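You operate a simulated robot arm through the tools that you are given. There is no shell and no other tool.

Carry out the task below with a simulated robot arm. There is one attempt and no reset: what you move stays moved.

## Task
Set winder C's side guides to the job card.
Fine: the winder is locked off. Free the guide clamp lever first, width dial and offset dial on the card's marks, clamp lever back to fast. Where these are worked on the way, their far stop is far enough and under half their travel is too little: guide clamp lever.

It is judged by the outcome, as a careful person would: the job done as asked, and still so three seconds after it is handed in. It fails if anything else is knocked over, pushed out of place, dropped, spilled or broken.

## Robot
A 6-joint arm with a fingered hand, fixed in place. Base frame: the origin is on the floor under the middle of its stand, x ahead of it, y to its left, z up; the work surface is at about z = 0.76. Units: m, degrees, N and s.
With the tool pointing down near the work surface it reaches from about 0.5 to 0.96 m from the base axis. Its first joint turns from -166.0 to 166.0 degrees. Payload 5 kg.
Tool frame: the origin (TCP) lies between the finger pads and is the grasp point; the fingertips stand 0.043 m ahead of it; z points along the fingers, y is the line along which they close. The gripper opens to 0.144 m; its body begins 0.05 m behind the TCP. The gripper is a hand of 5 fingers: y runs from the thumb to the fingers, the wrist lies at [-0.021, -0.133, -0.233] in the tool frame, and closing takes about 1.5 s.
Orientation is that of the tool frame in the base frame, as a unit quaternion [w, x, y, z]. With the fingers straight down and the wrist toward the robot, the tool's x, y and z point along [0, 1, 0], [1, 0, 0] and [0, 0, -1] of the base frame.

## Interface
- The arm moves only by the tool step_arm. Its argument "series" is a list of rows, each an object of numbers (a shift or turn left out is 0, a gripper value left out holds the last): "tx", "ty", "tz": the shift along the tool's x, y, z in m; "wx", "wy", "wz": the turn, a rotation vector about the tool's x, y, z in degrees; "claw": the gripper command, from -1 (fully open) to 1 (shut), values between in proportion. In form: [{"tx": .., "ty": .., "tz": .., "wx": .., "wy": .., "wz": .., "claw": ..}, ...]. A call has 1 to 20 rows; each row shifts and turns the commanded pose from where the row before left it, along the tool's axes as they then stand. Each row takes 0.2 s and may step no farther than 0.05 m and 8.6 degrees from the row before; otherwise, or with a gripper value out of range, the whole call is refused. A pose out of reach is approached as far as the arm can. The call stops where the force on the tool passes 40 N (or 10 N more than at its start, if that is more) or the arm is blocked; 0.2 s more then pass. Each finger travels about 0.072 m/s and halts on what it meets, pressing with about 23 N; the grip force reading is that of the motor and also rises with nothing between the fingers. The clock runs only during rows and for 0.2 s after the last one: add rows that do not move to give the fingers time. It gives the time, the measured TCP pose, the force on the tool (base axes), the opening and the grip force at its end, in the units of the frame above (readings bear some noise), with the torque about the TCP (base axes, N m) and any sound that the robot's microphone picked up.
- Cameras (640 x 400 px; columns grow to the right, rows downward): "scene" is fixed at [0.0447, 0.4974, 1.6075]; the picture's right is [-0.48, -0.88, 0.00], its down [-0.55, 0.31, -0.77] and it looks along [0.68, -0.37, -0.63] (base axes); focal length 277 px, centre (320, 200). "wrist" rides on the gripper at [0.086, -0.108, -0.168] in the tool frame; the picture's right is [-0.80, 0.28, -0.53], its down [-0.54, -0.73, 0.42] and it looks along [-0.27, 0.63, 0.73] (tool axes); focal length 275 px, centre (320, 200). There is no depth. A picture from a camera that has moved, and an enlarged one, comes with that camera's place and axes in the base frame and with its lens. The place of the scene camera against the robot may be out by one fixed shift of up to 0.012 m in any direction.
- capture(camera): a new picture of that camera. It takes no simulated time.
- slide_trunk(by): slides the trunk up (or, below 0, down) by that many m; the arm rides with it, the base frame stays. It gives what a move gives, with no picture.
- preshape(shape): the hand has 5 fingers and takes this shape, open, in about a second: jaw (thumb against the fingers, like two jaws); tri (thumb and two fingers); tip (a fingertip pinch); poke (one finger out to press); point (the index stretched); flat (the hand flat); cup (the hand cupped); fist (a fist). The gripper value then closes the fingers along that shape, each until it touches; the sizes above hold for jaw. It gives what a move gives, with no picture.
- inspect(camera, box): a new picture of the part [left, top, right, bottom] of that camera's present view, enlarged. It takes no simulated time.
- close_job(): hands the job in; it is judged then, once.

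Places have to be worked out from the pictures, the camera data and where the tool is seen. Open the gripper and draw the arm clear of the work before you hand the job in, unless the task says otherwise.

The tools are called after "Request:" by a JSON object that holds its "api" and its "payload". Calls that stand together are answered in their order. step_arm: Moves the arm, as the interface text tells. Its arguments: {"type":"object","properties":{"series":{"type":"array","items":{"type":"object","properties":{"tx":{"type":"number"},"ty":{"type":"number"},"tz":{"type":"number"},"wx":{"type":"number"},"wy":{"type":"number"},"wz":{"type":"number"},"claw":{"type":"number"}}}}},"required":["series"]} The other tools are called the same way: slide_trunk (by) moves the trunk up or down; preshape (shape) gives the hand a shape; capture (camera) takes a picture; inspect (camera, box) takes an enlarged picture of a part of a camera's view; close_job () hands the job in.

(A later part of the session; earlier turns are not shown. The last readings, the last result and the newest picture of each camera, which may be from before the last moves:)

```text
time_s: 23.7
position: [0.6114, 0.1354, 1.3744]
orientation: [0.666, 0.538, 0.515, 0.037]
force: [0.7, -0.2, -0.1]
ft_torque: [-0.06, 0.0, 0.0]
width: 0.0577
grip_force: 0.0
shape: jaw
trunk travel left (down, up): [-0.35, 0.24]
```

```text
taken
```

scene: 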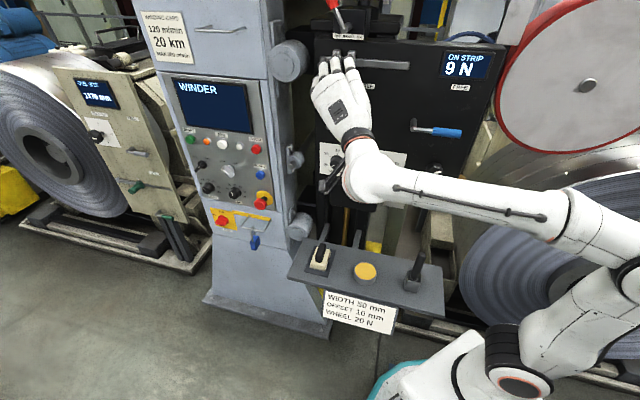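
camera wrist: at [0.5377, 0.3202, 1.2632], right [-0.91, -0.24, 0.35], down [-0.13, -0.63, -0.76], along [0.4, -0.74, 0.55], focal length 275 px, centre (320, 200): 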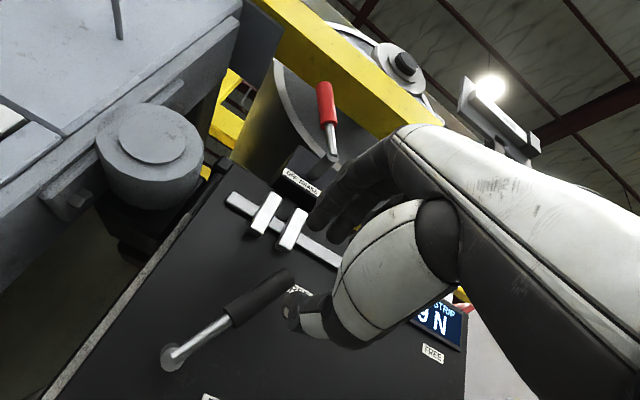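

Rolling this way works. I pull back another 3 cm and keep rolling toward having the thumb side up.

Request:
{"api": "step_arm", "payload": {"series": [{"tz": -0.03, "wz": -4}, {"wz": -8}, {"wz": -8}, {"wz": -8}, {"wz": -8}, {"wz": -8}, {"wz": -8}, {}]}}

Request:
{"api": "capture", "payload": {"camera": "scene"}}

Request:
{"api": "capture", "payload": {"camera": "wrist"}}

```text
time_s: 25.5
position: [0.5914, 0.1555, 1.3777]
orientation: [0.615, 0.259, 0.698, -0.26]
force: [0.4, -0.4, 0.2]
ft_torque: [-0.02, -0.02, 0.02]
width: 0.0573
grip_force: 0.0
shape: jaw
trunk travel left (down, up): [-0.35, 0.24]
```

```text
taken
```

scene: 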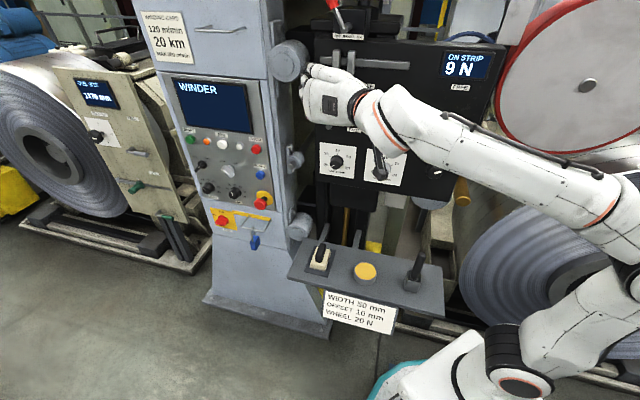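

```text
taken
camera wrist: at [0.3868, 0.1946, 1.316], right [-0.11, 0.54, 0.84], down [-0.13, -0.84, 0.53], along [0.99, -0.05, 0.16], focal length 275 px, centre (320, 200)
```

wrist: 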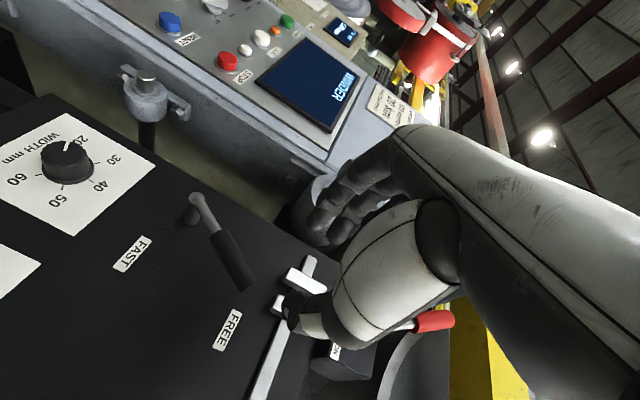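

The roll is now at −90° (thumb to the right) and the dials and raised lever look undisturbed. I lower the hand to a standoff about 10 cm in front of the WIDTH dial, which I estimate on the panel at (0.745, 0.057, 1.09).

Request:
{"api": "step_arm", "payload": {"series": [{"tx": 0.035, "ty": 0.006, "tz": 0.004}, {"tx": 0.035, "ty": 0.006, "tz": 0.004}, {"tx": 0.035, "ty": 0.006, "tz": 0.004}, {"tx": 0.035, "ty": 0.006, "tz": 0.004}, {"tx": 0.035, "ty": 0.006, "tz": 0.004}, {"tx": 0.035, "ty": 0.006, "tz": 0.004}, {"tx": 0.035, "ty": 0.006, "tz": 0.004}, {"tx": 0.035, "ty": 0.006, "tz": 0.004}, {}]}}

Request:
{"api": "capture", "payload": {"camera": "scene"}}

Request:
{"api": "capture", "payload": {"camera": "wrist"}}

```text
time_s: 27.5
position: [0.6176, 0.1832, 1.0937]
orientation: [0.616, 0.259, 0.698, -0.259]
force: [-0.2, -0.5, 0.1]
ft_torque: [-0.05, 0.04, -0.02]
width: 0.0575
grip_force: 0.0
shape: jaw
trunk travel left (down, up): [-0.35, 0.24]
```

```text
taken
```

scene: 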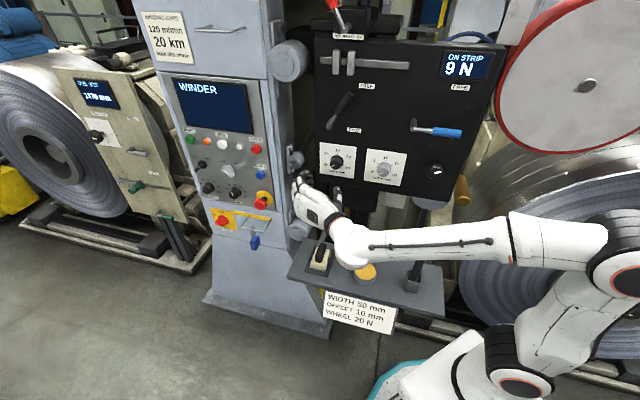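

```text
taken
camera wrist: at [0.4127, 0.2223, 1.0306], right [-0.11, 0.54, 0.84], down [-0.13, -0.84, 0.52], along [0.99, -0.05, 0.16], focal length 275 px, centre (320, 200)
```

wrist: 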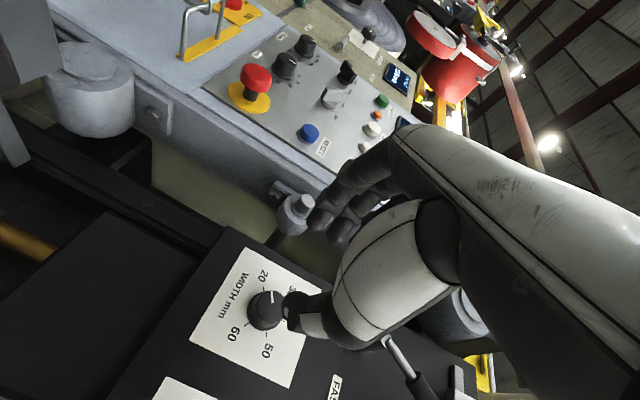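

The WIDTH dial is now in good view beside the thumb tip. I zoom in for its exact position and pointer direction.

Request:
{"api": "inspect", "payload": {"camera": "wrist", "box": [180, 240, 340, 400]}}

Request:
{"api": "inspect", "payload": {"camera": "scene", "box": [310, 130, 410, 193]}}

Request:
{"api": "inspect", "payload": {"camera": "scene", "box": [270, 160, 400, 260]}}

Request:
{"api": "inspect", "payload": {"camera": "scene", "box": [310, 40, 410, 140]}}

```text
2.50 times, centred on (260, 320) of wrist
camera zoom: at [0.4127, 0.2223, 1.0306], right [-0.11, 0.54, 0.84], down [-0.13, -0.84, 0.52], along [0.99, -0.05, 0.16], focal length 688 px, centre (470, -100)
```

zoom: 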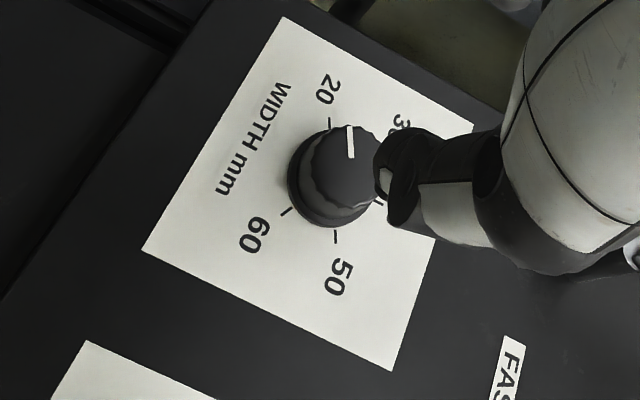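

```text
6.35 times, centred on (360, 162) of scene
camera zoom: at [0.0447, 0.4974, 1.6075], right [-0.48, -0.88, 0.0], down [-0.55, 0.31, -0.77], along [0.68, -0.37, -0.63], focal length 1760 px, centre (66, 444)
```

zoom: 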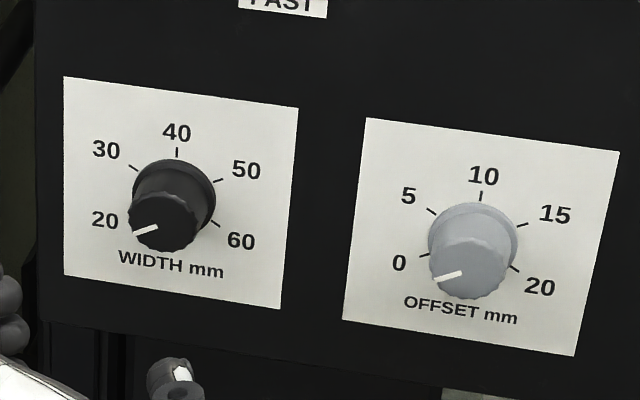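

```text
4.00 times, centred on (335, 210) of scene
camera zoom: at [0.0447, 0.4974, 1.6075], right [-0.48, -0.88, 0.0], down [-0.55, 0.31, -0.77], along [0.68, -0.37, -0.63], focal length 1109 px, centre (260, 160)
```

zoom: 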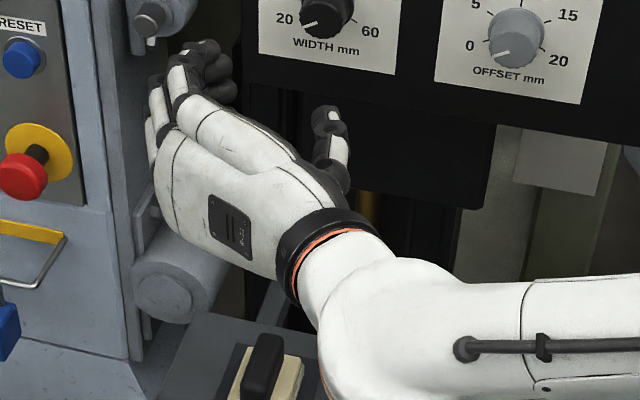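

```text
4.00 times, centred on (360, 90) of scene
camera zoom: at [0.0447, 0.4974, 1.6075], right [-0.48, -0.88, 0.0], down [-0.55, 0.31, -0.77], along [0.68, -0.37, -0.63], focal length 1109 px, centre (160, 640)
```

zoom: 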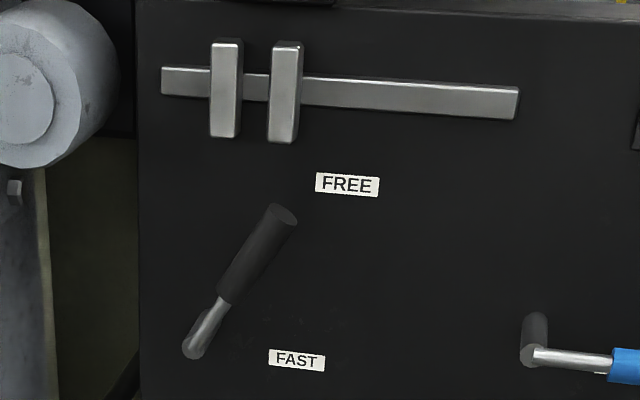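

Clear readings: the lever stands at about 60° (its FREE end). WIDTH points exactly at 20 (−120°) and OFFSET at 0 (−120°). The scale is 60° per labelled mark, so WIDTH needs +180° clockwise and OFFSET +120°. I level the tool axis and test the roll range at this standoff, opening the jaw a little.

Request:
{"api": "step_arm", "payload": {"series": [{"wy": -3.1, "wx": 0.85, "claw": 0.0}, {"wy": -3.1, "wx": 0.85}, {"wz": -8}, {"wz": -8}, {"wz": -8}, {"wz": -8}, {"wz": -8}, {}]}}

Request:
{"api": "capture", "payload": {"camera": "scene"}}

```text
time_s: 29.3
position: [0.616, 0.1802, 1.0943]
orientation: [0.513, 0.01, 0.707, -0.488]
force: [0.0, -0.7, -0.6]
ft_torque: [0.02, 0.01, -0.06]
width: 0.0715
grip_force: 0.1
shape: jaw
trunk travel left (down, up): [-0.35, 0.24]
```

```text
taken
```

scene: 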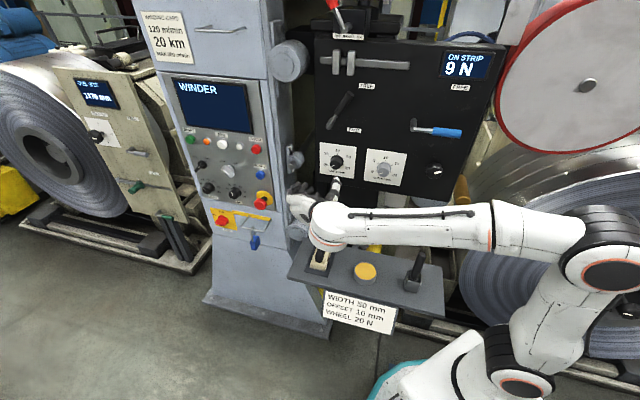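

The tool axis is now level and square to the panel (az −44.4°), and the roll is at −133° without trouble. I continue toward −175°.

Request:
{"api": "step_arm", "payload": {"series": [{"wz": -8}, {"wz": -8}, {"wz": -8}, {"wz": -8}, {"wz": -8}, {}]}}

Request:
{"api": "capture", "payload": {"camera": "scene"}}

Request:
{"api": "capture", "payload": {"camera": "wrist"}}

```text
time_s: 30.7
position: [0.6159, 0.1823, 1.0943]
orientation: [0.314, -0.231, 0.669, -0.633]
force: [0.0, 0.4, -0.9]
ft_torque: [0.01, 0.01, -0.02]
width: 0.0718
grip_force: 0.1
shape: jaw
trunk travel left (down, up): [-0.35, 0.24]
```

```text
taken
```

scene: 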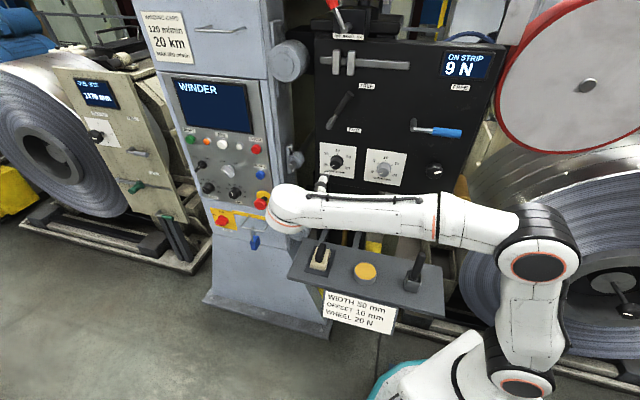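

```text
taken
camera wrist: at [0.4273, 0.2293, 1.1914], right [0.2, 0.96, -0.18], down [0.61, 0.02, 0.79], along [0.76, -0.27, -0.59], focal length 275 px, centre (320, 200)
```

wrist: 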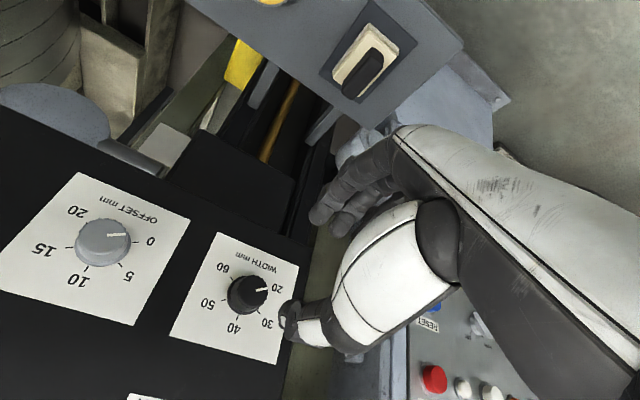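

The full roll range from −173° to −90° is reachable here. I zoom into this view to refine the WIDTH dial's centre before moving in.

Request:
{"api": "inspect", "payload": {"camera": "wrist", "box": [150, 220, 310, 380]}}

Request:
{"api": "inspect", "payload": {"camera": "wrist", "box": [20, 160, 200, 340]}}

```text
2.50 times, centred on (230, 300) of wrist
camera zoom: at [0.4273, 0.2293, 1.1914], right [0.2, 0.96, -0.18], down [0.61, 0.02, 0.79], along [0.76, -0.27, -0.59], focal length 688 px, centre (545, -50)
```

zoom: 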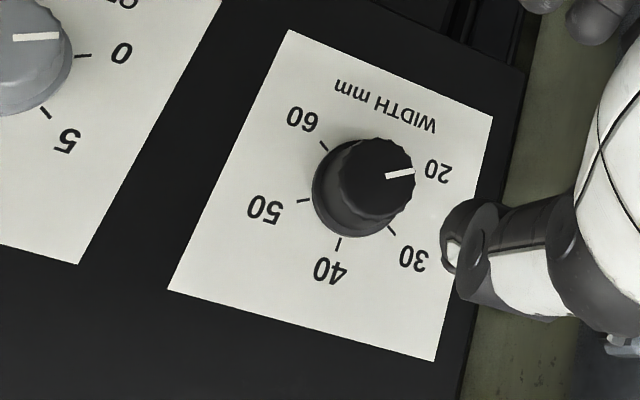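

```text
2.22 times, centred on (110, 250) of wrist
camera zoom: at [0.4273, 0.2293, 1.1914], right [0.2, 0.96, -0.18], down [0.61, 0.02, 0.79], along [0.76, -0.27, -0.59], focal length 612 px, centre (787, 89)
```

zoom: 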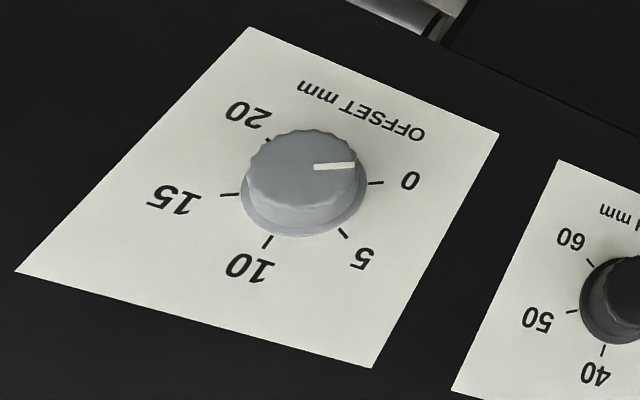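

Two views agree: WIDTH axis at (0.7405, 0.051, 1.100), OFFSET axis at (0.627, −0.063, 1.100), panel plane confirmed. I open the jaw slightly and advance most of the way, centred on the WIDTH knob.

Request:
{"api": "step_arm", "payload": {"series": [{"tx": 0.0024, "ty": -0.0035, "tz": 0.02, "claw": -0.15}, {"tx": 0.0024, "ty": -0.0034, "tz": 0.02}, {"tz": 0.02}, {"tz": 0.02}, {"tz": 0.01}, {}]}}

Request:
{"api": "capture", "payload": {"camera": "wrist"}}

Request:
{"api": "capture", "payload": {"camera": "scene"}}

```text
time_s: 32.1
position: [0.675, 0.1125, 1.1015]
orientation: [0.314, -0.231, 0.668, -0.634]
force: [0.7, -0.4, -0.2]
ft_torque: [-0.04, 0.02, -0.04]
width: 0.0825
grip_force: 0.1
shape: jaw
trunk travel left (down, up): [-0.35, 0.24]
```

```text
taken
camera wrist: at [0.487, 0.1606, 1.198], right [0.2, 0.96, -0.18], down [0.61, 0.02, 0.79], along [0.76, -0.27, -0.59], focal length 275 px, centre (320, 200)
```

wrist: 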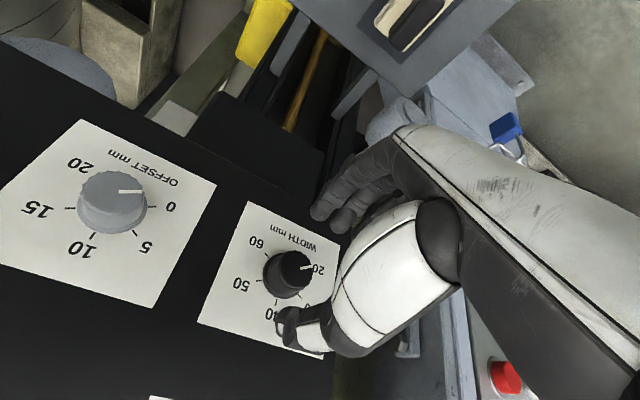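

```text
taken
```

scene: 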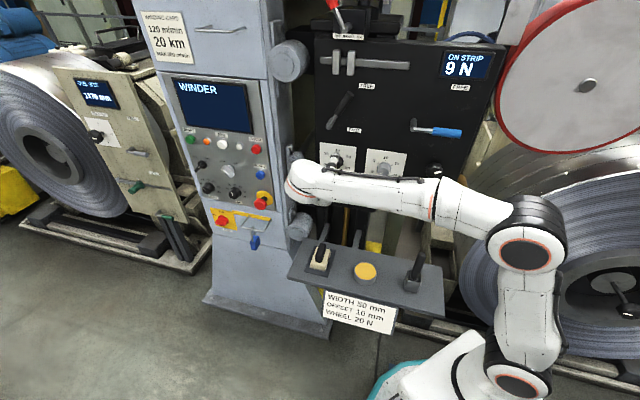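

The hand is within 3 mm of the dial axis. I trim that and advance the last 3.9 cm gently.

Request:
{"api": "step_arm", "payload": {"series": [{"tx": -0.0025, "ty": 0.001, "tz": 0.01}, {"tz": 0.01}, {"tz": 0.01}, {"tz": 0.008}, {}]}}

Request:
{"api": "capture", "payload": {"camera": "wrist"}}

Request:
{"api": "inspect", "payload": {"camera": "scene", "box": [280, 120, 420, 220]}}

```text
time_s: 33.3
position: [0.7065, 0.0889, 1.0993]
orientation: [0.315, -0.231, 0.668, -0.633]
force: [0.7, 0.8, -0.1]
ft_torque: [0.0, 0.01, -0.03]
width: 0.0824
grip_force: 0.1
shape: jaw
trunk travel left (down, up): [-0.35, 0.24]
```

```text
taken
camera wrist: at [0.5182, 0.1361, 1.1967], right [0.2, 0.96, -0.18], down [0.61, 0.02, 0.79], along [0.76, -0.27, -0.59], focal length 275 px, centre (320, 200)
```

wrist: 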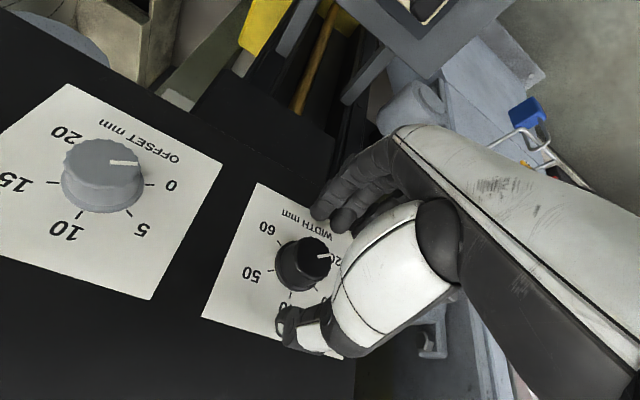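

```text
4.00 times, centred on (350, 170) of scene
camera zoom: at [0.0447, 0.4974, 1.6075], right [-0.48, -0.88, 0.0], down [-0.55, 0.31, -0.77], along [0.68, -0.37, -0.63], focal length 1109 px, centre (200, 320)
```

zoom: 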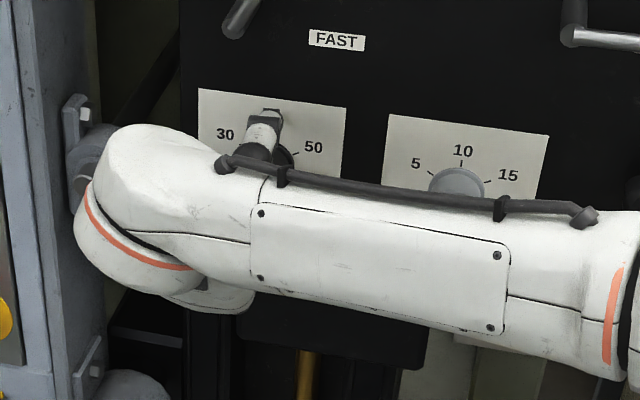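

The knob sits between the thumb above and the fingers below. I nudge 2 mm right and close the grip on it.

Request:
{"api": "step_arm", "payload": {"series": [{"tx": 0.002, "claw": 0.1}, {"claw": 0.3}, {"claw": 0.5}, {"claw": 0.6}, {"claw": 0.7}, {"claw": 0.8}, {}, {}]}}

Request:
{"api": "capture", "payload": {"camera": "wrist"}}

```text
time_s: 35.1
position: [0.7036, 0.0888, 1.0994]
orientation: [0.315, -0.231, 0.668, -0.633]
force: [2.3, -1.5, 6.1]
ft_torque: [-0.1, -0.1, 0.02]
width: 0.029
grip_force: 22.8
shape: jaw
trunk travel left (down, up): [-0.35, 0.24]
```

```text
taken
camera wrist: at [0.5163, 0.1355, 1.1969], right [0.2, 0.96, -0.18], down [0.61, 0.02, 0.79], along [0.76, -0.27, -0.59], focal length 275 px, centre (320, 200)
```

wrist: 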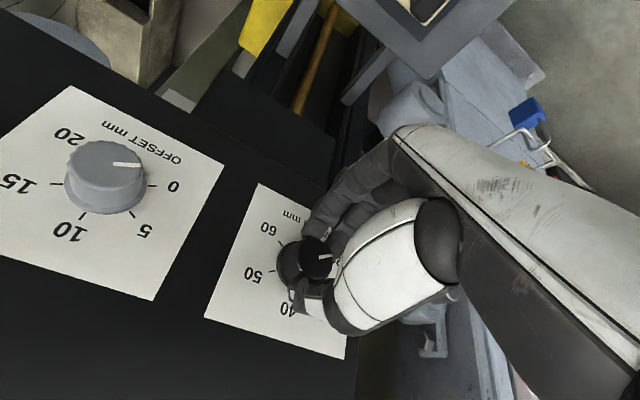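

A firm grip (22.8 N) on the knob, centred within a millimetre. I turn clockwise 40° first and see whether the dial follows.

Request:
{"api": "step_arm", "payload": {"series": [{"wz": 5}, {"wz": 7}, {"wz": 7}, {"wz": 7}, {"wz": 7}, {"wz": 7}, {}]}}

Request:
{"api": "capture", "payload": {"camera": "wrist"}}

Request:
{"api": "inspect", "payload": {"camera": "scene", "box": [280, 120, 420, 220]}}

```text
time_s: 36.7
position: [0.7033, 0.0881, 1.0989]
orientation: [0.512, 0.013, 0.708, -0.487]
force: [3.2, -3.4, 9.5]
ft_torque: [-0.2, -0.17, 0.0]
width: 0.0288
grip_force: 22.5
shape: jaw
trunk travel left (down, up): [-0.35, 0.24]
```

```text
taken
camera wrist: at [0.4882, 0.1073, 1.1095], right [0.14, 0.91, 0.39], down [0.18, -0.42, 0.89], along [0.97, -0.06, -0.23], focal length 275 px, centre (320, 200)
```

wrist: 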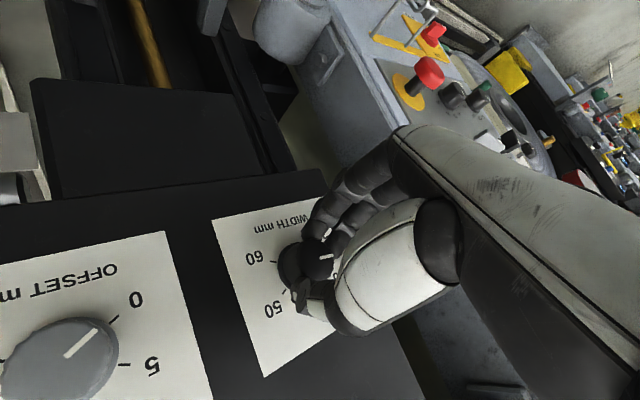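

```text
4.00 times, centred on (350, 170) of scene
camera zoom: at [0.0447, 0.4974, 1.6075], right [-0.48, -0.88, 0.0], down [-0.55, 0.31, -0.77], along [0.68, -0.37, -0.63], focal length 1109 px, centre (200, 320)
```

zoom: 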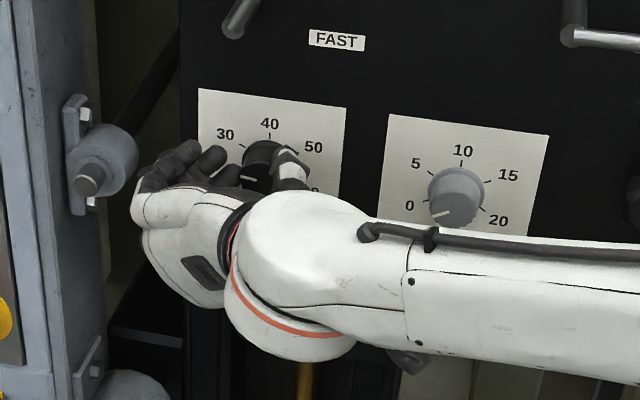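

The pointer turned with the hand (now about −80°). I continue the clockwise turn another 49°.

Request:
{"api": "step_arm", "payload": {"series": [{"wz": 7}, {"wz": 7}, {"wz": 7}, {"wz": 7}, {"wz": 7}, {"wz": 7}, {"wz": 7}, {}]}}

Request:
{"api": "capture", "payload": {"camera": "wrist"}}

Request:
{"api": "capture", "payload": {"camera": "scene"}}

Request:
{"api": "inspect", "payload": {"camera": "scene", "box": [280, 120, 420, 220]}}

```text
time_s: 38.5
position: [0.7024, 0.0876, 1.0992]
orientation: [0.669, 0.305, 0.638, -0.231]
force: [-4.8, -3.5, 2.5]
ft_torque: [-0.03, 0.0, -0.14]
width: 0.0286
grip_force: 22.4
shape: jaw
trunk travel left (down, up): [-0.35, 0.24]
```

```text
taken
camera wrist: at [0.5165, 0.136, 1.0024], right [-0.24, 0.51, 0.82], down [-0.25, -0.85, 0.46], along [0.94, -0.09, 0.34], focal length 275 px, centre (320, 200)
```

wrist: 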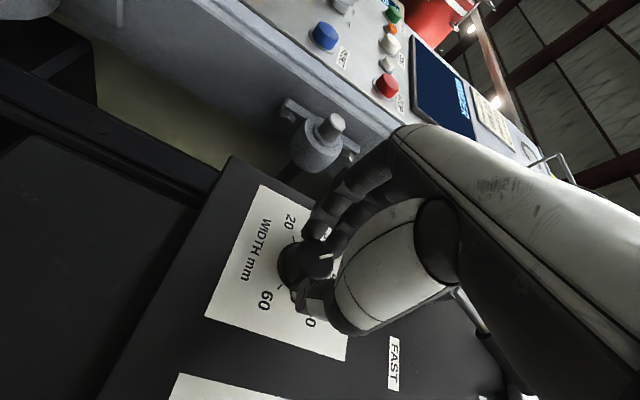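

```text
taken
```

scene: 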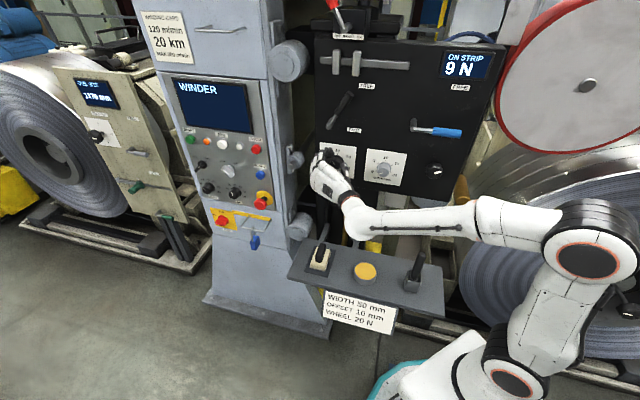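

```text
4.00 times, centred on (350, 170) of scene
camera zoom: at [0.0447, 0.4974, 1.6075], right [-0.48, -0.88, 0.0], down [-0.55, 0.31, -0.77], along [0.68, -0.37, -0.63], focal length 1109 px, centre (200, 320)
```

zoom: 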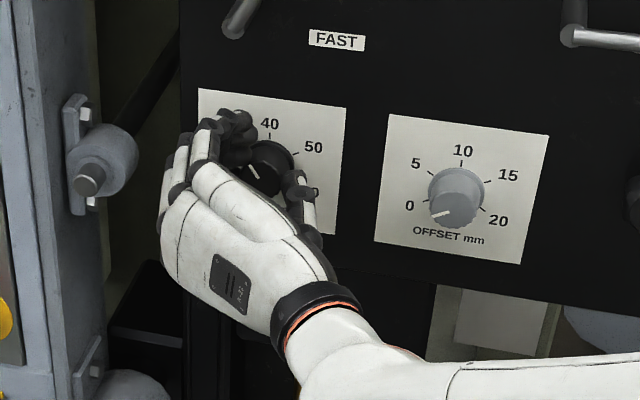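

The pointer is at about −30° after 89° of turn, with light forces. I'll open the jaw, roll back around the knob, and regrip for the second half.

Request:
{"api": "step_arm", "payload": {"series": [{"claw": 0.4}, {"claw": 0.1}, {"claw": -0.15}, {}, {}, {}]}}

Request:
{"api": "inspect", "payload": {"camera": "scene", "box": [310, 130, 410, 193]}}

Request:
{"api": "inspect", "payload": {"camera": "wrist", "box": [200, 180, 400, 380]}}

```text
time_s: 39.9
position: [0.704, 0.0876, 1.1007]
orientation: [0.668, 0.304, 0.638, -0.232]
force: [0.4, 0.1, -0.3]
ft_torque: [0.0, 0.03, -0.01]
width: 0.082
grip_force: 0.1
shape: jaw
trunk travel left (down, up): [-0.35, 0.24]
```

```text
6.35 times, centred on (360, 162) of scene
camera zoom: at [0.0447, 0.4974, 1.6075], right [-0.48, -0.88, 0.0], down [-0.55, 0.31, -0.77], along [0.68, -0.37, -0.63], focal length 1760 px, centre (66, 444)
```

zoom: 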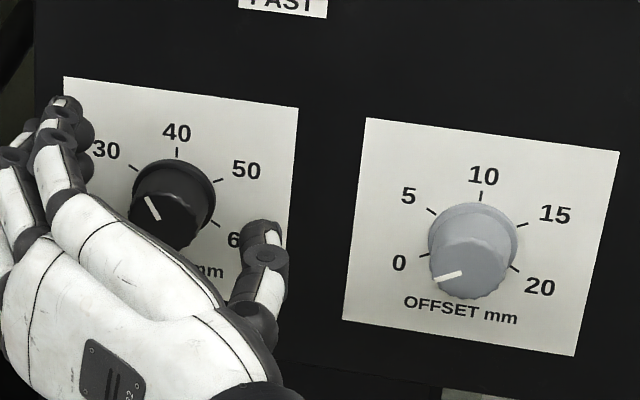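

```text
2.00 times, centred on (300, 280) of wrist
camera zoom: at [0.517, 0.1363, 1.0025], right [-0.24, 0.51, 0.82], down [-0.25, -0.85, 0.46], along [0.94, -0.09, 0.34], focal length 551 px, centre (360, 40)
```

zoom: 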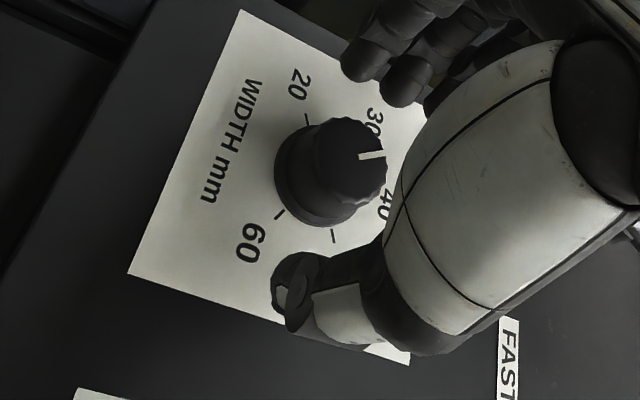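

The knob held its place, with the pointer near −25…−30° (about 35–36 mm). I roll back 88° around the knob without touching it.

Request:
{"api": "step_arm", "payload": {"series": [{"wz": -8}, {"wz": -8}, {"wz": -8}, {"wz": -8}, {"wz": -8}, {"wz": -8}, {"wz": -8}, {"wz": -8}, {"wz": -8}, {"wz": -8}, {"wz": -8}, {}]}}

Request:
{"api": "capture", "payload": {"camera": "wrist"}}

```text
time_s: 42.5
position: [0.7031, 0.0876, 1.098]
orientation: [0.319, -0.224, 0.671, -0.631]
force: [-0.2, 1.1, 0.2]
ft_torque: [-0.02, 0.01, 0.01]
width: 0.0825
grip_force: 0.1
shape: jaw
trunk travel left (down, up): [-0.35, 0.24]
```

```text
taken
camera wrist: at [0.5141, 0.1341, 1.1946], right [0.2, 0.97, -0.17], down [0.61, 0.01, 0.8], along [0.77, -0.26, -0.58], focal length 275 px, centre (320, 200)
```

wrist: 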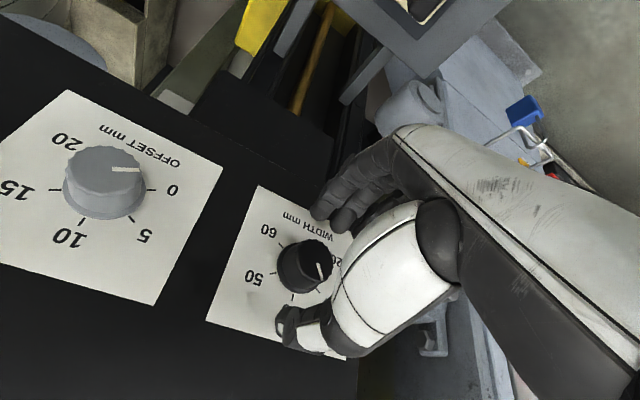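

The knob didn't move while the hand rolled back. I zoom in to measure the pointer against the marks before regripping.

Request:
{"api": "inspect", "payload": {"camera": "wrist", "box": [200, 180, 360, 340]}}

```text
2.50 times, centred on (280, 260) of wrist
camera zoom: at [0.5141, 0.1341, 1.1946], right [0.2, 0.97, -0.17], down [0.61, 0.01, 0.8], along [0.77, -0.26, -0.58], focal length 688 px, centre (420, 50)
```

zoom: 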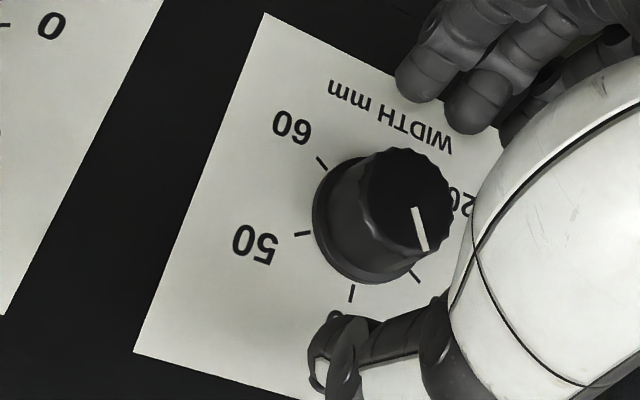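

The pointer measures about −31…−35° here, consistent with having followed the hand. I regrip and turn clockwise in the same way.

Request:
{"api": "step_arm", "payload": {"series": [{"claw": 0.1}, {"claw": 0.3}, {"claw": 0.5}, {"claw": 0.6}, {"claw": 0.7}, {"claw": 0.8}, {}, {}]}}

Request:
{"api": "step_arm", "payload": {"series": [{"wz": 5}, {"wz": 7}, {"wz": 7}, {"wz": 7}, {"wz": 7}, {"wz": 7}, {"wz": 7}, {"wz": 7}, {"wz": 7}, {"wz": 7}, {"wz": 7}, {"wz": 7}, {}]}}

Request:
{"api": "inspect", "payload": {"camera": "scene", "box": [310, 130, 410, 193]}}

Request:
{"api": "inspect", "payload": {"camera": "wrist", "box": [200, 180, 400, 380]}}

```text
time_s: 44.3
position: [0.7031, 0.0878, 1.1006]
orientation: [0.32, -0.224, 0.671, -0.631]
force: [0.6, -0.4, 6.7]
ft_torque: [-0.11, -0.13, -0.04]
width: 0.0295
grip_force: 23.1
shape: jaw
trunk travel left (down, up): [-0.35, 0.24]
```

```text
time_s: 47.1
position: [0.7042, 0.0879, 1.0986]
orientation: [0.655, 0.27, 0.653, -0.266]
force: [-2.7, -1.2, -1.8]
ft_torque: [0.02, 0.05, -0.13]
width: 0.0292
grip_force: 23.2
shape: jaw
trunk travel left (down, up): [-0.35, 0.24]
```

```text
6.35 times, centred on (360, 162) of scene
camera zoom: at [0.0447, 0.4974, 1.6075], right [-0.48, -0.88, 0.0], down [-0.55, 0.31, -0.77], along [0.68, -0.37, -0.63], focal length 1760 px, centre (66, 444)
```

zoom: 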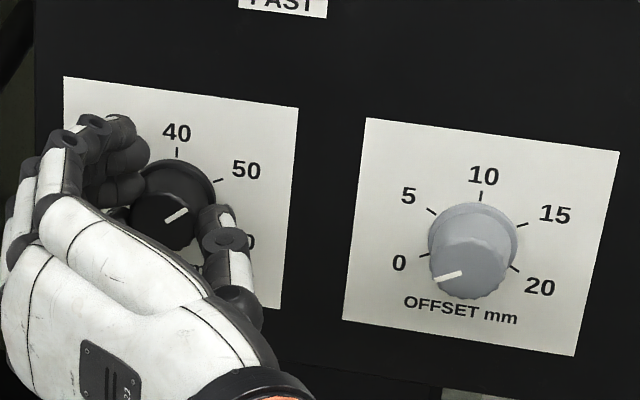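

```text
2.00 times, centred on (300, 280) of wrist
camera zoom: at [0.5093, 0.1289, 1.0124], right [-0.19, 0.57, 0.8], down [-0.21, -0.82, 0.54], along [0.96, -0.07, 0.27], focal length 551 px, centre (360, 40)
```

zoom: 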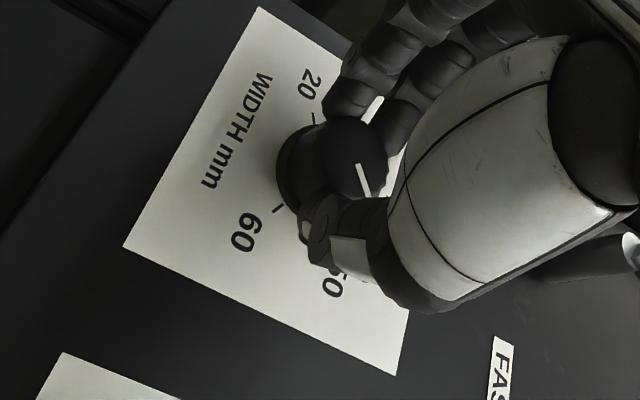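

The pointer now reads about 52° and should be at 60° for 50 mm. I turn 8° more and check at higher zoom.

Request:
{"api": "step_arm", "payload": {"series": [{"wz": 4}, {"wz": 4}, {}]}}

Request:
{"api": "inspect", "payload": {"camera": "scene", "box": [316, 138, 364, 180]}}

```text
time_s: 47.9
position: [0.7033, 0.0877, 1.0985]
orientation: [0.673, 0.315, 0.632, -0.22]
force: [1.0, -0.9, -1.1]
ft_torque: [0.02, 0.02, 0.02]
width: 0.029
grip_force: 23.1
shape: jaw
trunk travel left (down, up): [-0.35, 0.24]
```

```text
9.52 times, centred on (340, 159) of scene
camera zoom: at [0.0447, 0.4974, 1.6075], right [-0.48, -0.88, 0.0], down [-0.55, 0.31, -0.77], along [0.68, -0.37, -0.63], focal length 2641 px, centre (130, 590)
```

zoom: 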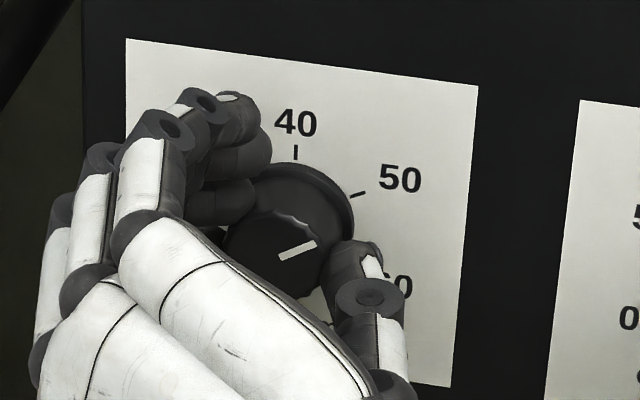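

The pointer now measures about 59–60°, parallel to the 50 mark. I release gently, back straight off, and check without the hand in the way.

Request:
{"api": "step_arm", "payload": {"series": [{"claw": 0.5}, {"claw": 0.2}, {"claw": -0.15}, {}, {}, {"tz": -0.02}, {"tz": -0.03}, {"tz": -0.03}, {"tz": -0.03}, {}]}}

Request:
{"api": "inspect", "payload": {"camera": "scene", "box": [316, 138, 364, 180]}}

Request:
{"api": "capture", "payload": {"camera": "wrist"}}

Request:
{"api": "inspect", "payload": {"camera": "scene", "box": [310, 40, 410, 140]}}

```text
time_s: 50.1
position: [0.6248, 0.1637, 1.098]
orientation: [0.672, 0.315, 0.633, -0.221]
force: [-0.8, 0.6, -0.2]
ft_torque: [0.01, -0.01, 0.0]
width: 0.0824
grip_force: 0.0
shape: jaw
trunk travel left (down, up): [-0.35, 0.24]
```

```text
9.52 times, centred on (340, 159) of scene
camera zoom: at [0.0447, 0.4974, 1.6075], right [-0.48, -0.88, 0.0], down [-0.55, 0.31, -0.77], along [0.68, -0.37, -0.63], focal length 2641 px, centre (130, 590)
```

zoom: 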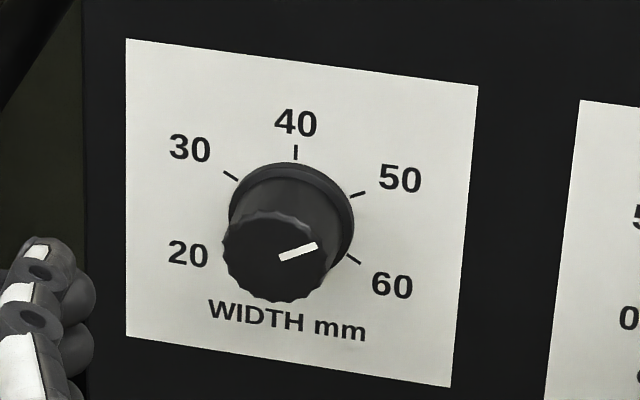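

```text
taken
camera wrist: at [0.4388, 0.2143, 0.9972], right [-0.26, 0.49, 0.83], down [-0.26, -0.86, 0.43], along [0.93, -0.1, 0.36], focal length 275 px, centre (320, 200)
```

wrist: 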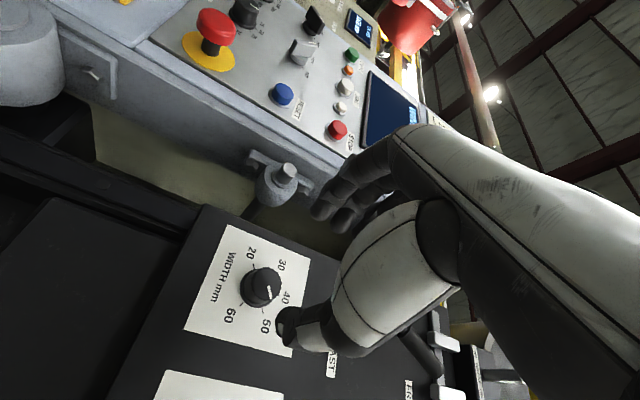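

```text
4.00 times, centred on (360, 90) of scene
camera zoom: at [0.0447, 0.4974, 1.6075], right [-0.48, -0.88, 0.0], down [-0.55, 0.31, -0.77], along [0.68, -0.37, -0.63], focal length 1109 px, centre (160, 640)
```

zoom: 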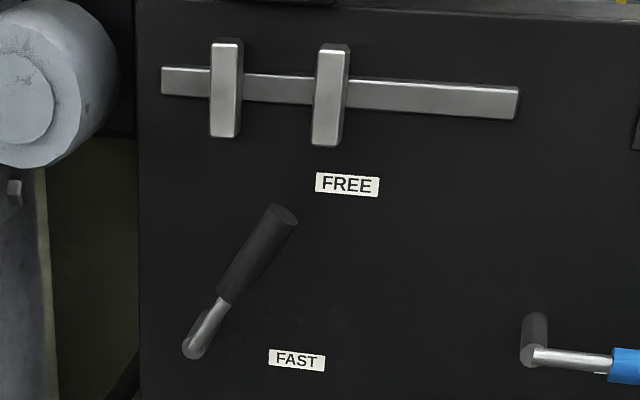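

WIDTH now points to the 50 mark (60.5° ± 1.5°) and the guides have spread accordingly, with the lever still at FREE. Next I roll the hand back to −172° and move right 16 cm, in front of the OFFSET dial, at the same standoff.

Request:
{"api": "step_arm", "payload": {"series": [{"wz": -8}, {"wz": -8}, {"wz": -8}, {"wz": -8}, {"wz": -8}, {"wz": -8}, {"wz": -8}, {"wz": -8}, {"wz": -8}, {"wz": -8}, {"wz": -8}, {}]}}

Request:
{"api": "step_arm", "payload": {"series": [{"tx": 0.027}, {"tx": 0.027}, {"tx": 0.027}, {"tx": 0.027}, {"tx": 0.027}, {"tx": 0.025}, {}]}}

Request:
{"api": "capture", "payload": {"camera": "scene"}}

Request:
{"api": "capture", "payload": {"camera": "wrist"}}

```text
time_s: 52.7
position: [0.6263, 0.1646, 1.0986]
orientation: [0.331, -0.212, 0.675, -0.625]
force: [0.5, -1.0, 0.3]
ft_torque: [0.0, -0.05, -0.03]
width: 0.0829
grip_force: 0.1
shape: jaw
trunk travel left (down, up): [-0.35, 0.24]
```

```text
time_s: 54.3
position: [0.5163, 0.0512, 1.0712]
orientation: [0.331, -0.213, 0.674, -0.625]
force: [-0.5, 0.5, 0.3]
ft_torque: [0.0, 0.0, 0.03]
width: 0.0825
grip_force: 0.0
shape: jaw
trunk travel left (down, up): [-0.35, 0.24]
```

```text
taken
```

scene: 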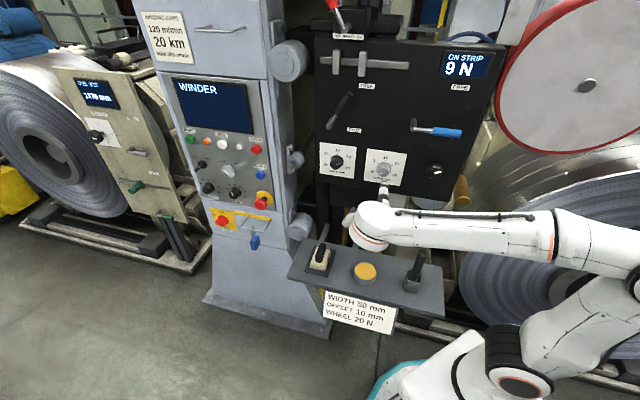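

```text
taken
camera wrist: at [0.3236, 0.0946, 1.1633], right [0.21, 0.97, -0.14], down [0.58, -0.01, 0.81], along [0.79, -0.25, -0.57], focal length 275 px, centre (320, 200)
```

wrist: 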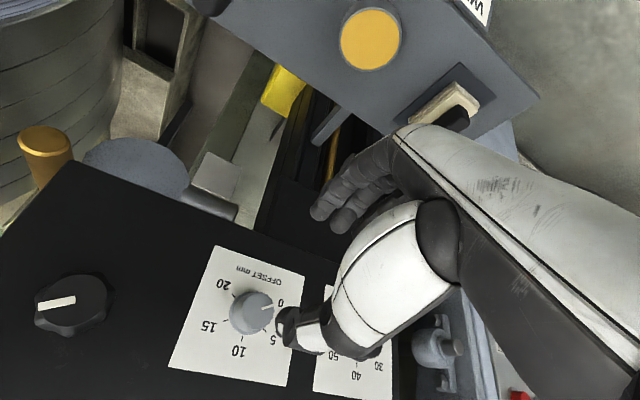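

The OFFSET knob is now straight ahead. I raise the hand 3 cm to the dial's height and test rolling further back, so that one stroke can cover as much as possible.

Request:
{"api": "step_arm", "payload": {"series": [{"ty": -0.015}, {"ty": -0.015}, {"wz": -8}, {"wz": -8}, {"wz": -8}, {"wz": -8}, {"wz": -8}, {}]}}

Request:
{"api": "capture", "payload": {"camera": "scene"}}

Request:
{"api": "capture", "payload": {"camera": "wrist"}}

```text
time_s: 56.1
position: [0.512, 0.049, 1.0989]
orientation: [-0.096, 0.431, -0.561, 0.701]
force: [0.2, -0.1, -0.1]
ft_torque: [-0.02, -0.01, -0.01]
width: 0.0826
grip_force: 0.0
shape: jaw
trunk travel left (down, up): [-0.35, 0.24]
```

```text
taken
```

scene: 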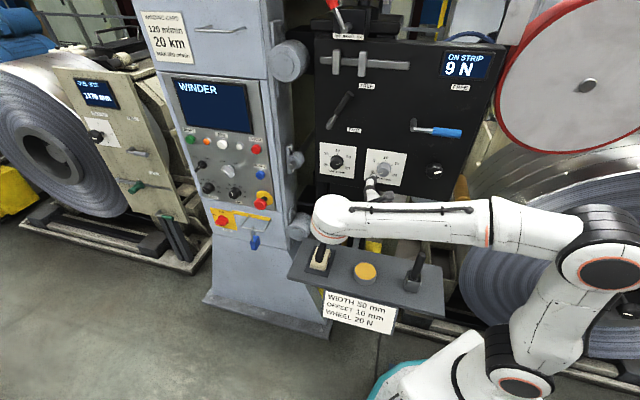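

```text
taken
camera wrist: at [0.3781, 0.1524, 1.2368], right [0.01, 0.77, -0.64], down [0.88, 0.29, 0.36], along [0.47, -0.57, -0.68], focal length 275 px, centre (320, 200)
```

wrist: 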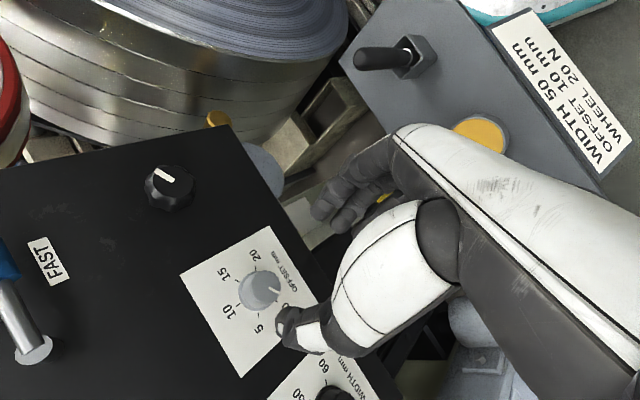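

Reached a roll of about −211°, still square to the panel. I zoom in to confirm the OFFSET dial's centre from here.

Request:
{"api": "inspect", "payload": {"camera": "wrist", "box": [170, 210, 330, 370]}}

```text
2.50 times, centred on (250, 290) of wrist
camera zoom: at [0.3781, 0.1524, 1.2368], right [0.01, 0.77, -0.64], down [0.88, 0.29, 0.36], along [0.47, -0.57, -0.68], focal length 688 px, centre (495, -25)
```

zoom: 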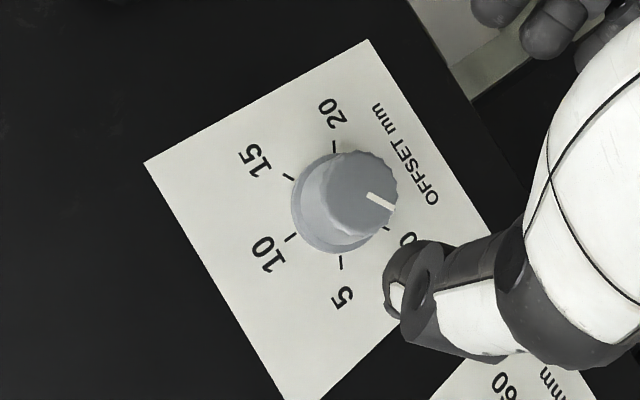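

OFFSET's axis is confirmed at u≈−0.400, z≈1.1005. I correct the few millimetres and advance toward the knob.

Request:
{"api": "step_arm", "payload": {"series": [{"tx": -0.0022, "ty": -0.003, "tz": 0.02}, {"tz": 0.02}, {"tz": 0.02}, {"tz": 0.015}, {}]}}

Request:
{"api": "capture", "payload": {"camera": "wrist"}}

```text
time_s: 57.3
position: [0.5664, -0.0032, 1.1024]
orientation: [-0.098, 0.431, -0.561, 0.7]
force: [0.2, 0.4, 0.1]
ft_torque: [0.01, 0.02, 0.02]
width: 0.0825
grip_force: 0.1
shape: jaw
trunk travel left (down, up): [-0.35, 0.24]
```

```text
taken
camera wrist: at [0.4333, 0.1002, 1.2398], right [0.01, 0.77, -0.64], down [0.88, 0.29, 0.36], along [0.47, -0.57, -0.68], focal length 275 px, centre (320, 200)
```

wrist: 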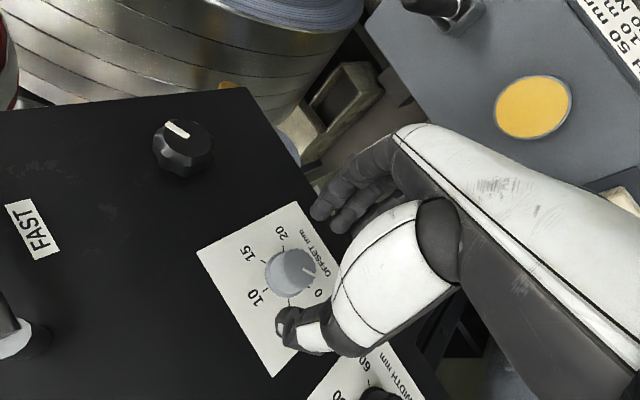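

The knob sits between thumb and fingers on line. I advance the remaining 3.3 cm with a 2 mm trim, then close on it.

Request:
{"api": "step_arm", "payload": {"series": [{"tx": -0.0022, "ty": 0.0007, "tz": 0.012}, {"tz": 0.012}, {"tz": 0.009}, {}]}}

Request:
{"api": "step_arm", "payload": {"series": [{"claw": 0.1}, {"claw": 0.3}, {"claw": 0.5}, {"claw": 0.6}, {"claw": 0.7}, {"claw": 0.8}, {}, {}]}}

Request:
{"api": "capture", "payload": {"camera": "wrist"}}

Request:
{"api": "capture", "payload": {"camera": "scene"}}

```text
time_s: 58.3
position: [0.5925, -0.0233, 1.0989]
orientation: [-0.097, 0.43, -0.561, 0.7]
force: [0.3, 0.9, -0.3]
ft_torque: [-0.03, 0.0, 0.03]
width: 0.0823
grip_force: 0.1
shape: jaw
trunk travel left (down, up): [-0.35, 0.24]
```

```text
time_s: 60.1
position: [0.5917, -0.0228, 1.1004]
orientation: [-0.098, 0.431, -0.561, 0.7]
force: [3.7, -0.2, 3.4]
ft_torque: [-0.13, -0.02, 0.03]
width: 0.0288
grip_force: 22.8
shape: jaw
trunk travel left (down, up): [-0.35, 0.24]
```

```text
taken
camera wrist: at [0.4586, 0.0794, 1.2368], right [0.01, 0.77, -0.64], down [0.88, 0.29, 0.36], along [0.47, -0.57, -0.68], focal length 275 px, centre (320, 200)
```

wrist: 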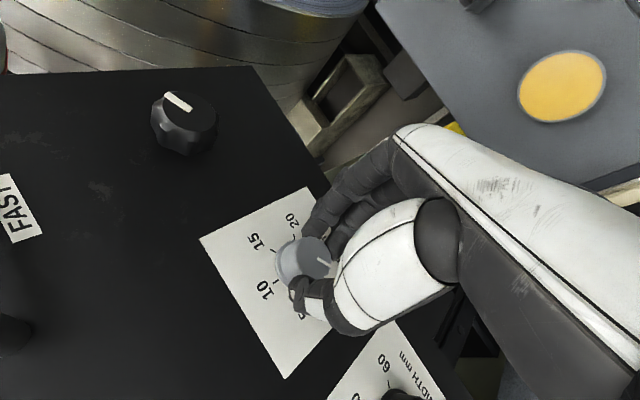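

```text
taken
```

scene: 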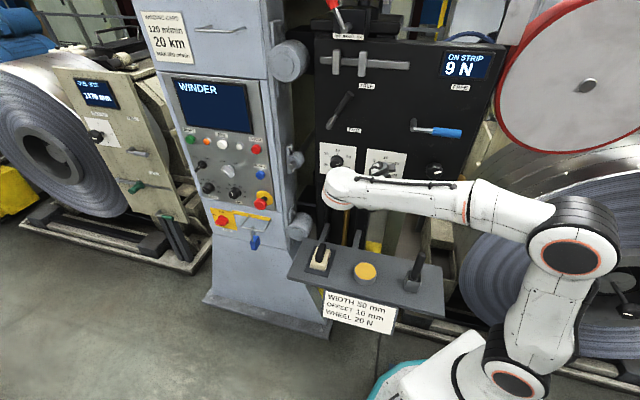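

The OFFSET knob is gripped (22.8 N) and centred. I turn clockwise about 82°.

Request:
{"api": "step_arm", "payload": {"series": [{"wz": 5}, {"wz": 7}, {"wz": 7}, {"wz": 7}, {"wz": 7}, {"wz": 7}, {"wz": 7}, {"wz": 7}, {"wz": 7}, {"wz": 7}, {"wz": 7}, {"wz": 7}, {}]}}

Request:
{"api": "capture", "payload": {"camera": "scene"}}

Request:
{"api": "capture", "payload": {"camera": "wrist"}}

```text
time_s: 62.9
position: [0.5912, -0.0237, 1.1]
orientation: [0.533, 0.044, 0.706, -0.464]
force: [0.9, -8.0, 10.7]
ft_torque: [-0.33, -0.27, -0.21]
width: 0.0284
grip_force: 23.7
shape: jaw
trunk travel left (down, up): [-0.35, 0.24]
```

```text
taken
```

scene: 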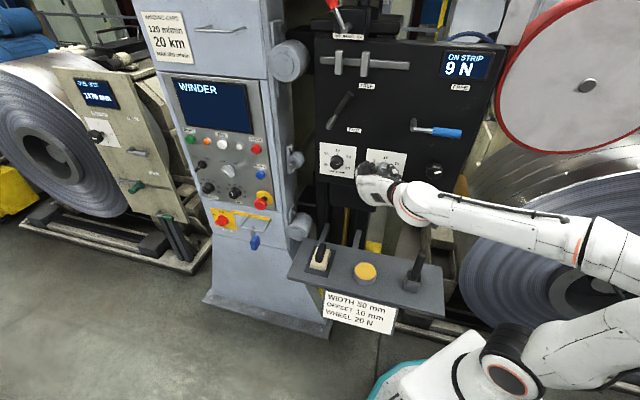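

```text
taken
camera wrist: at [0.3751, -0.0043, 1.0984], right [0.12, 0.88, 0.46], down [0.13, -0.47, 0.87], along [0.98, -0.04, -0.17], focal length 275 px, centre (320, 200)
```

wrist: 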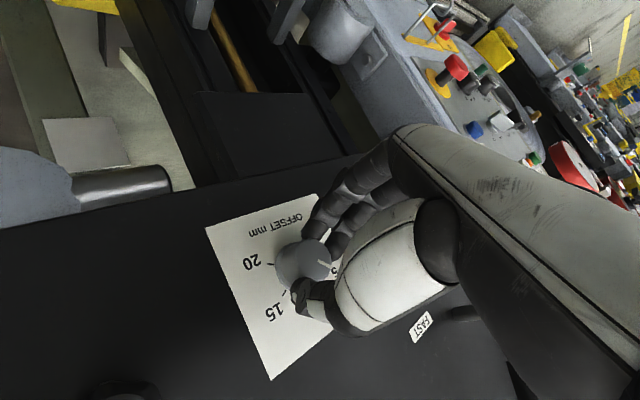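

The knob follows and the guides are shifting right. The arm still has room, so I continue another 35° and then check the pointer.

Request:
{"api": "step_arm", "payload": {"series": [{"wz": 7}, {"wz": 7}, {"wz": 7}, {"wz": 7}, {"wz": 7}, {}]}}

Request:
{"api": "inspect", "payload": {"camera": "scene", "box": [360, 145, 416, 194]}}

Request:
{"api": "capture", "payload": {"camera": "scene"}}

```text
time_s: 64.3
position: [0.5904, -0.0239, 1.1007]
orientation: [0.649, 0.253, 0.66, -0.282]
force: [-6.1, -7.0, 9.5]
ft_torque: [-0.21, -0.21, -0.35]
width: 0.0288
grip_force: 23.0
shape: jaw
trunk travel left (down, up): [-0.35, 0.24]
```

```text
8.16 times, centred on (388, 170) of scene
camera zoom: at [0.0447, 0.4974, 1.6075], right [-0.48, -0.88, 0.0], down [-0.55, 0.31, -0.77], along [0.68, -0.37, -0.63], focal length 2263 px, centre (-235, 449)
```

zoom: 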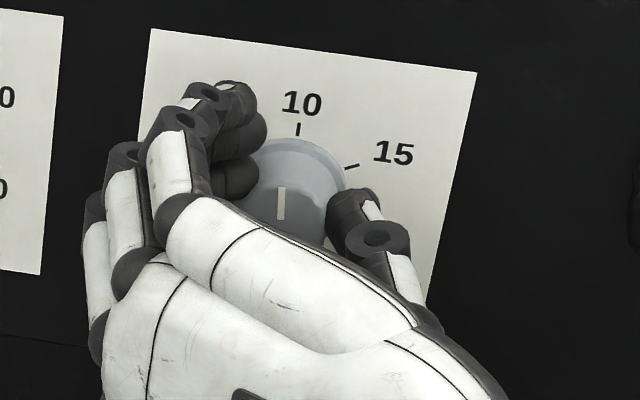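

```text
taken
```

scene: 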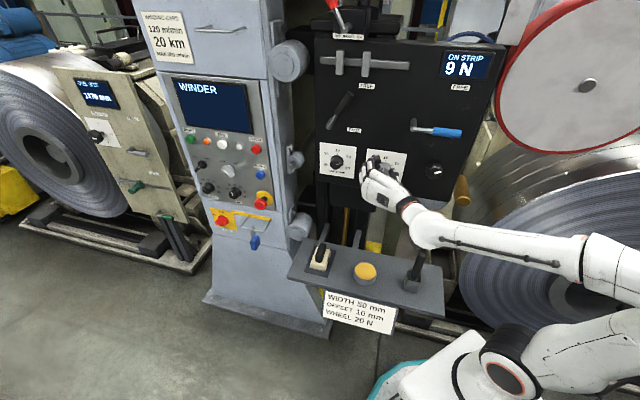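

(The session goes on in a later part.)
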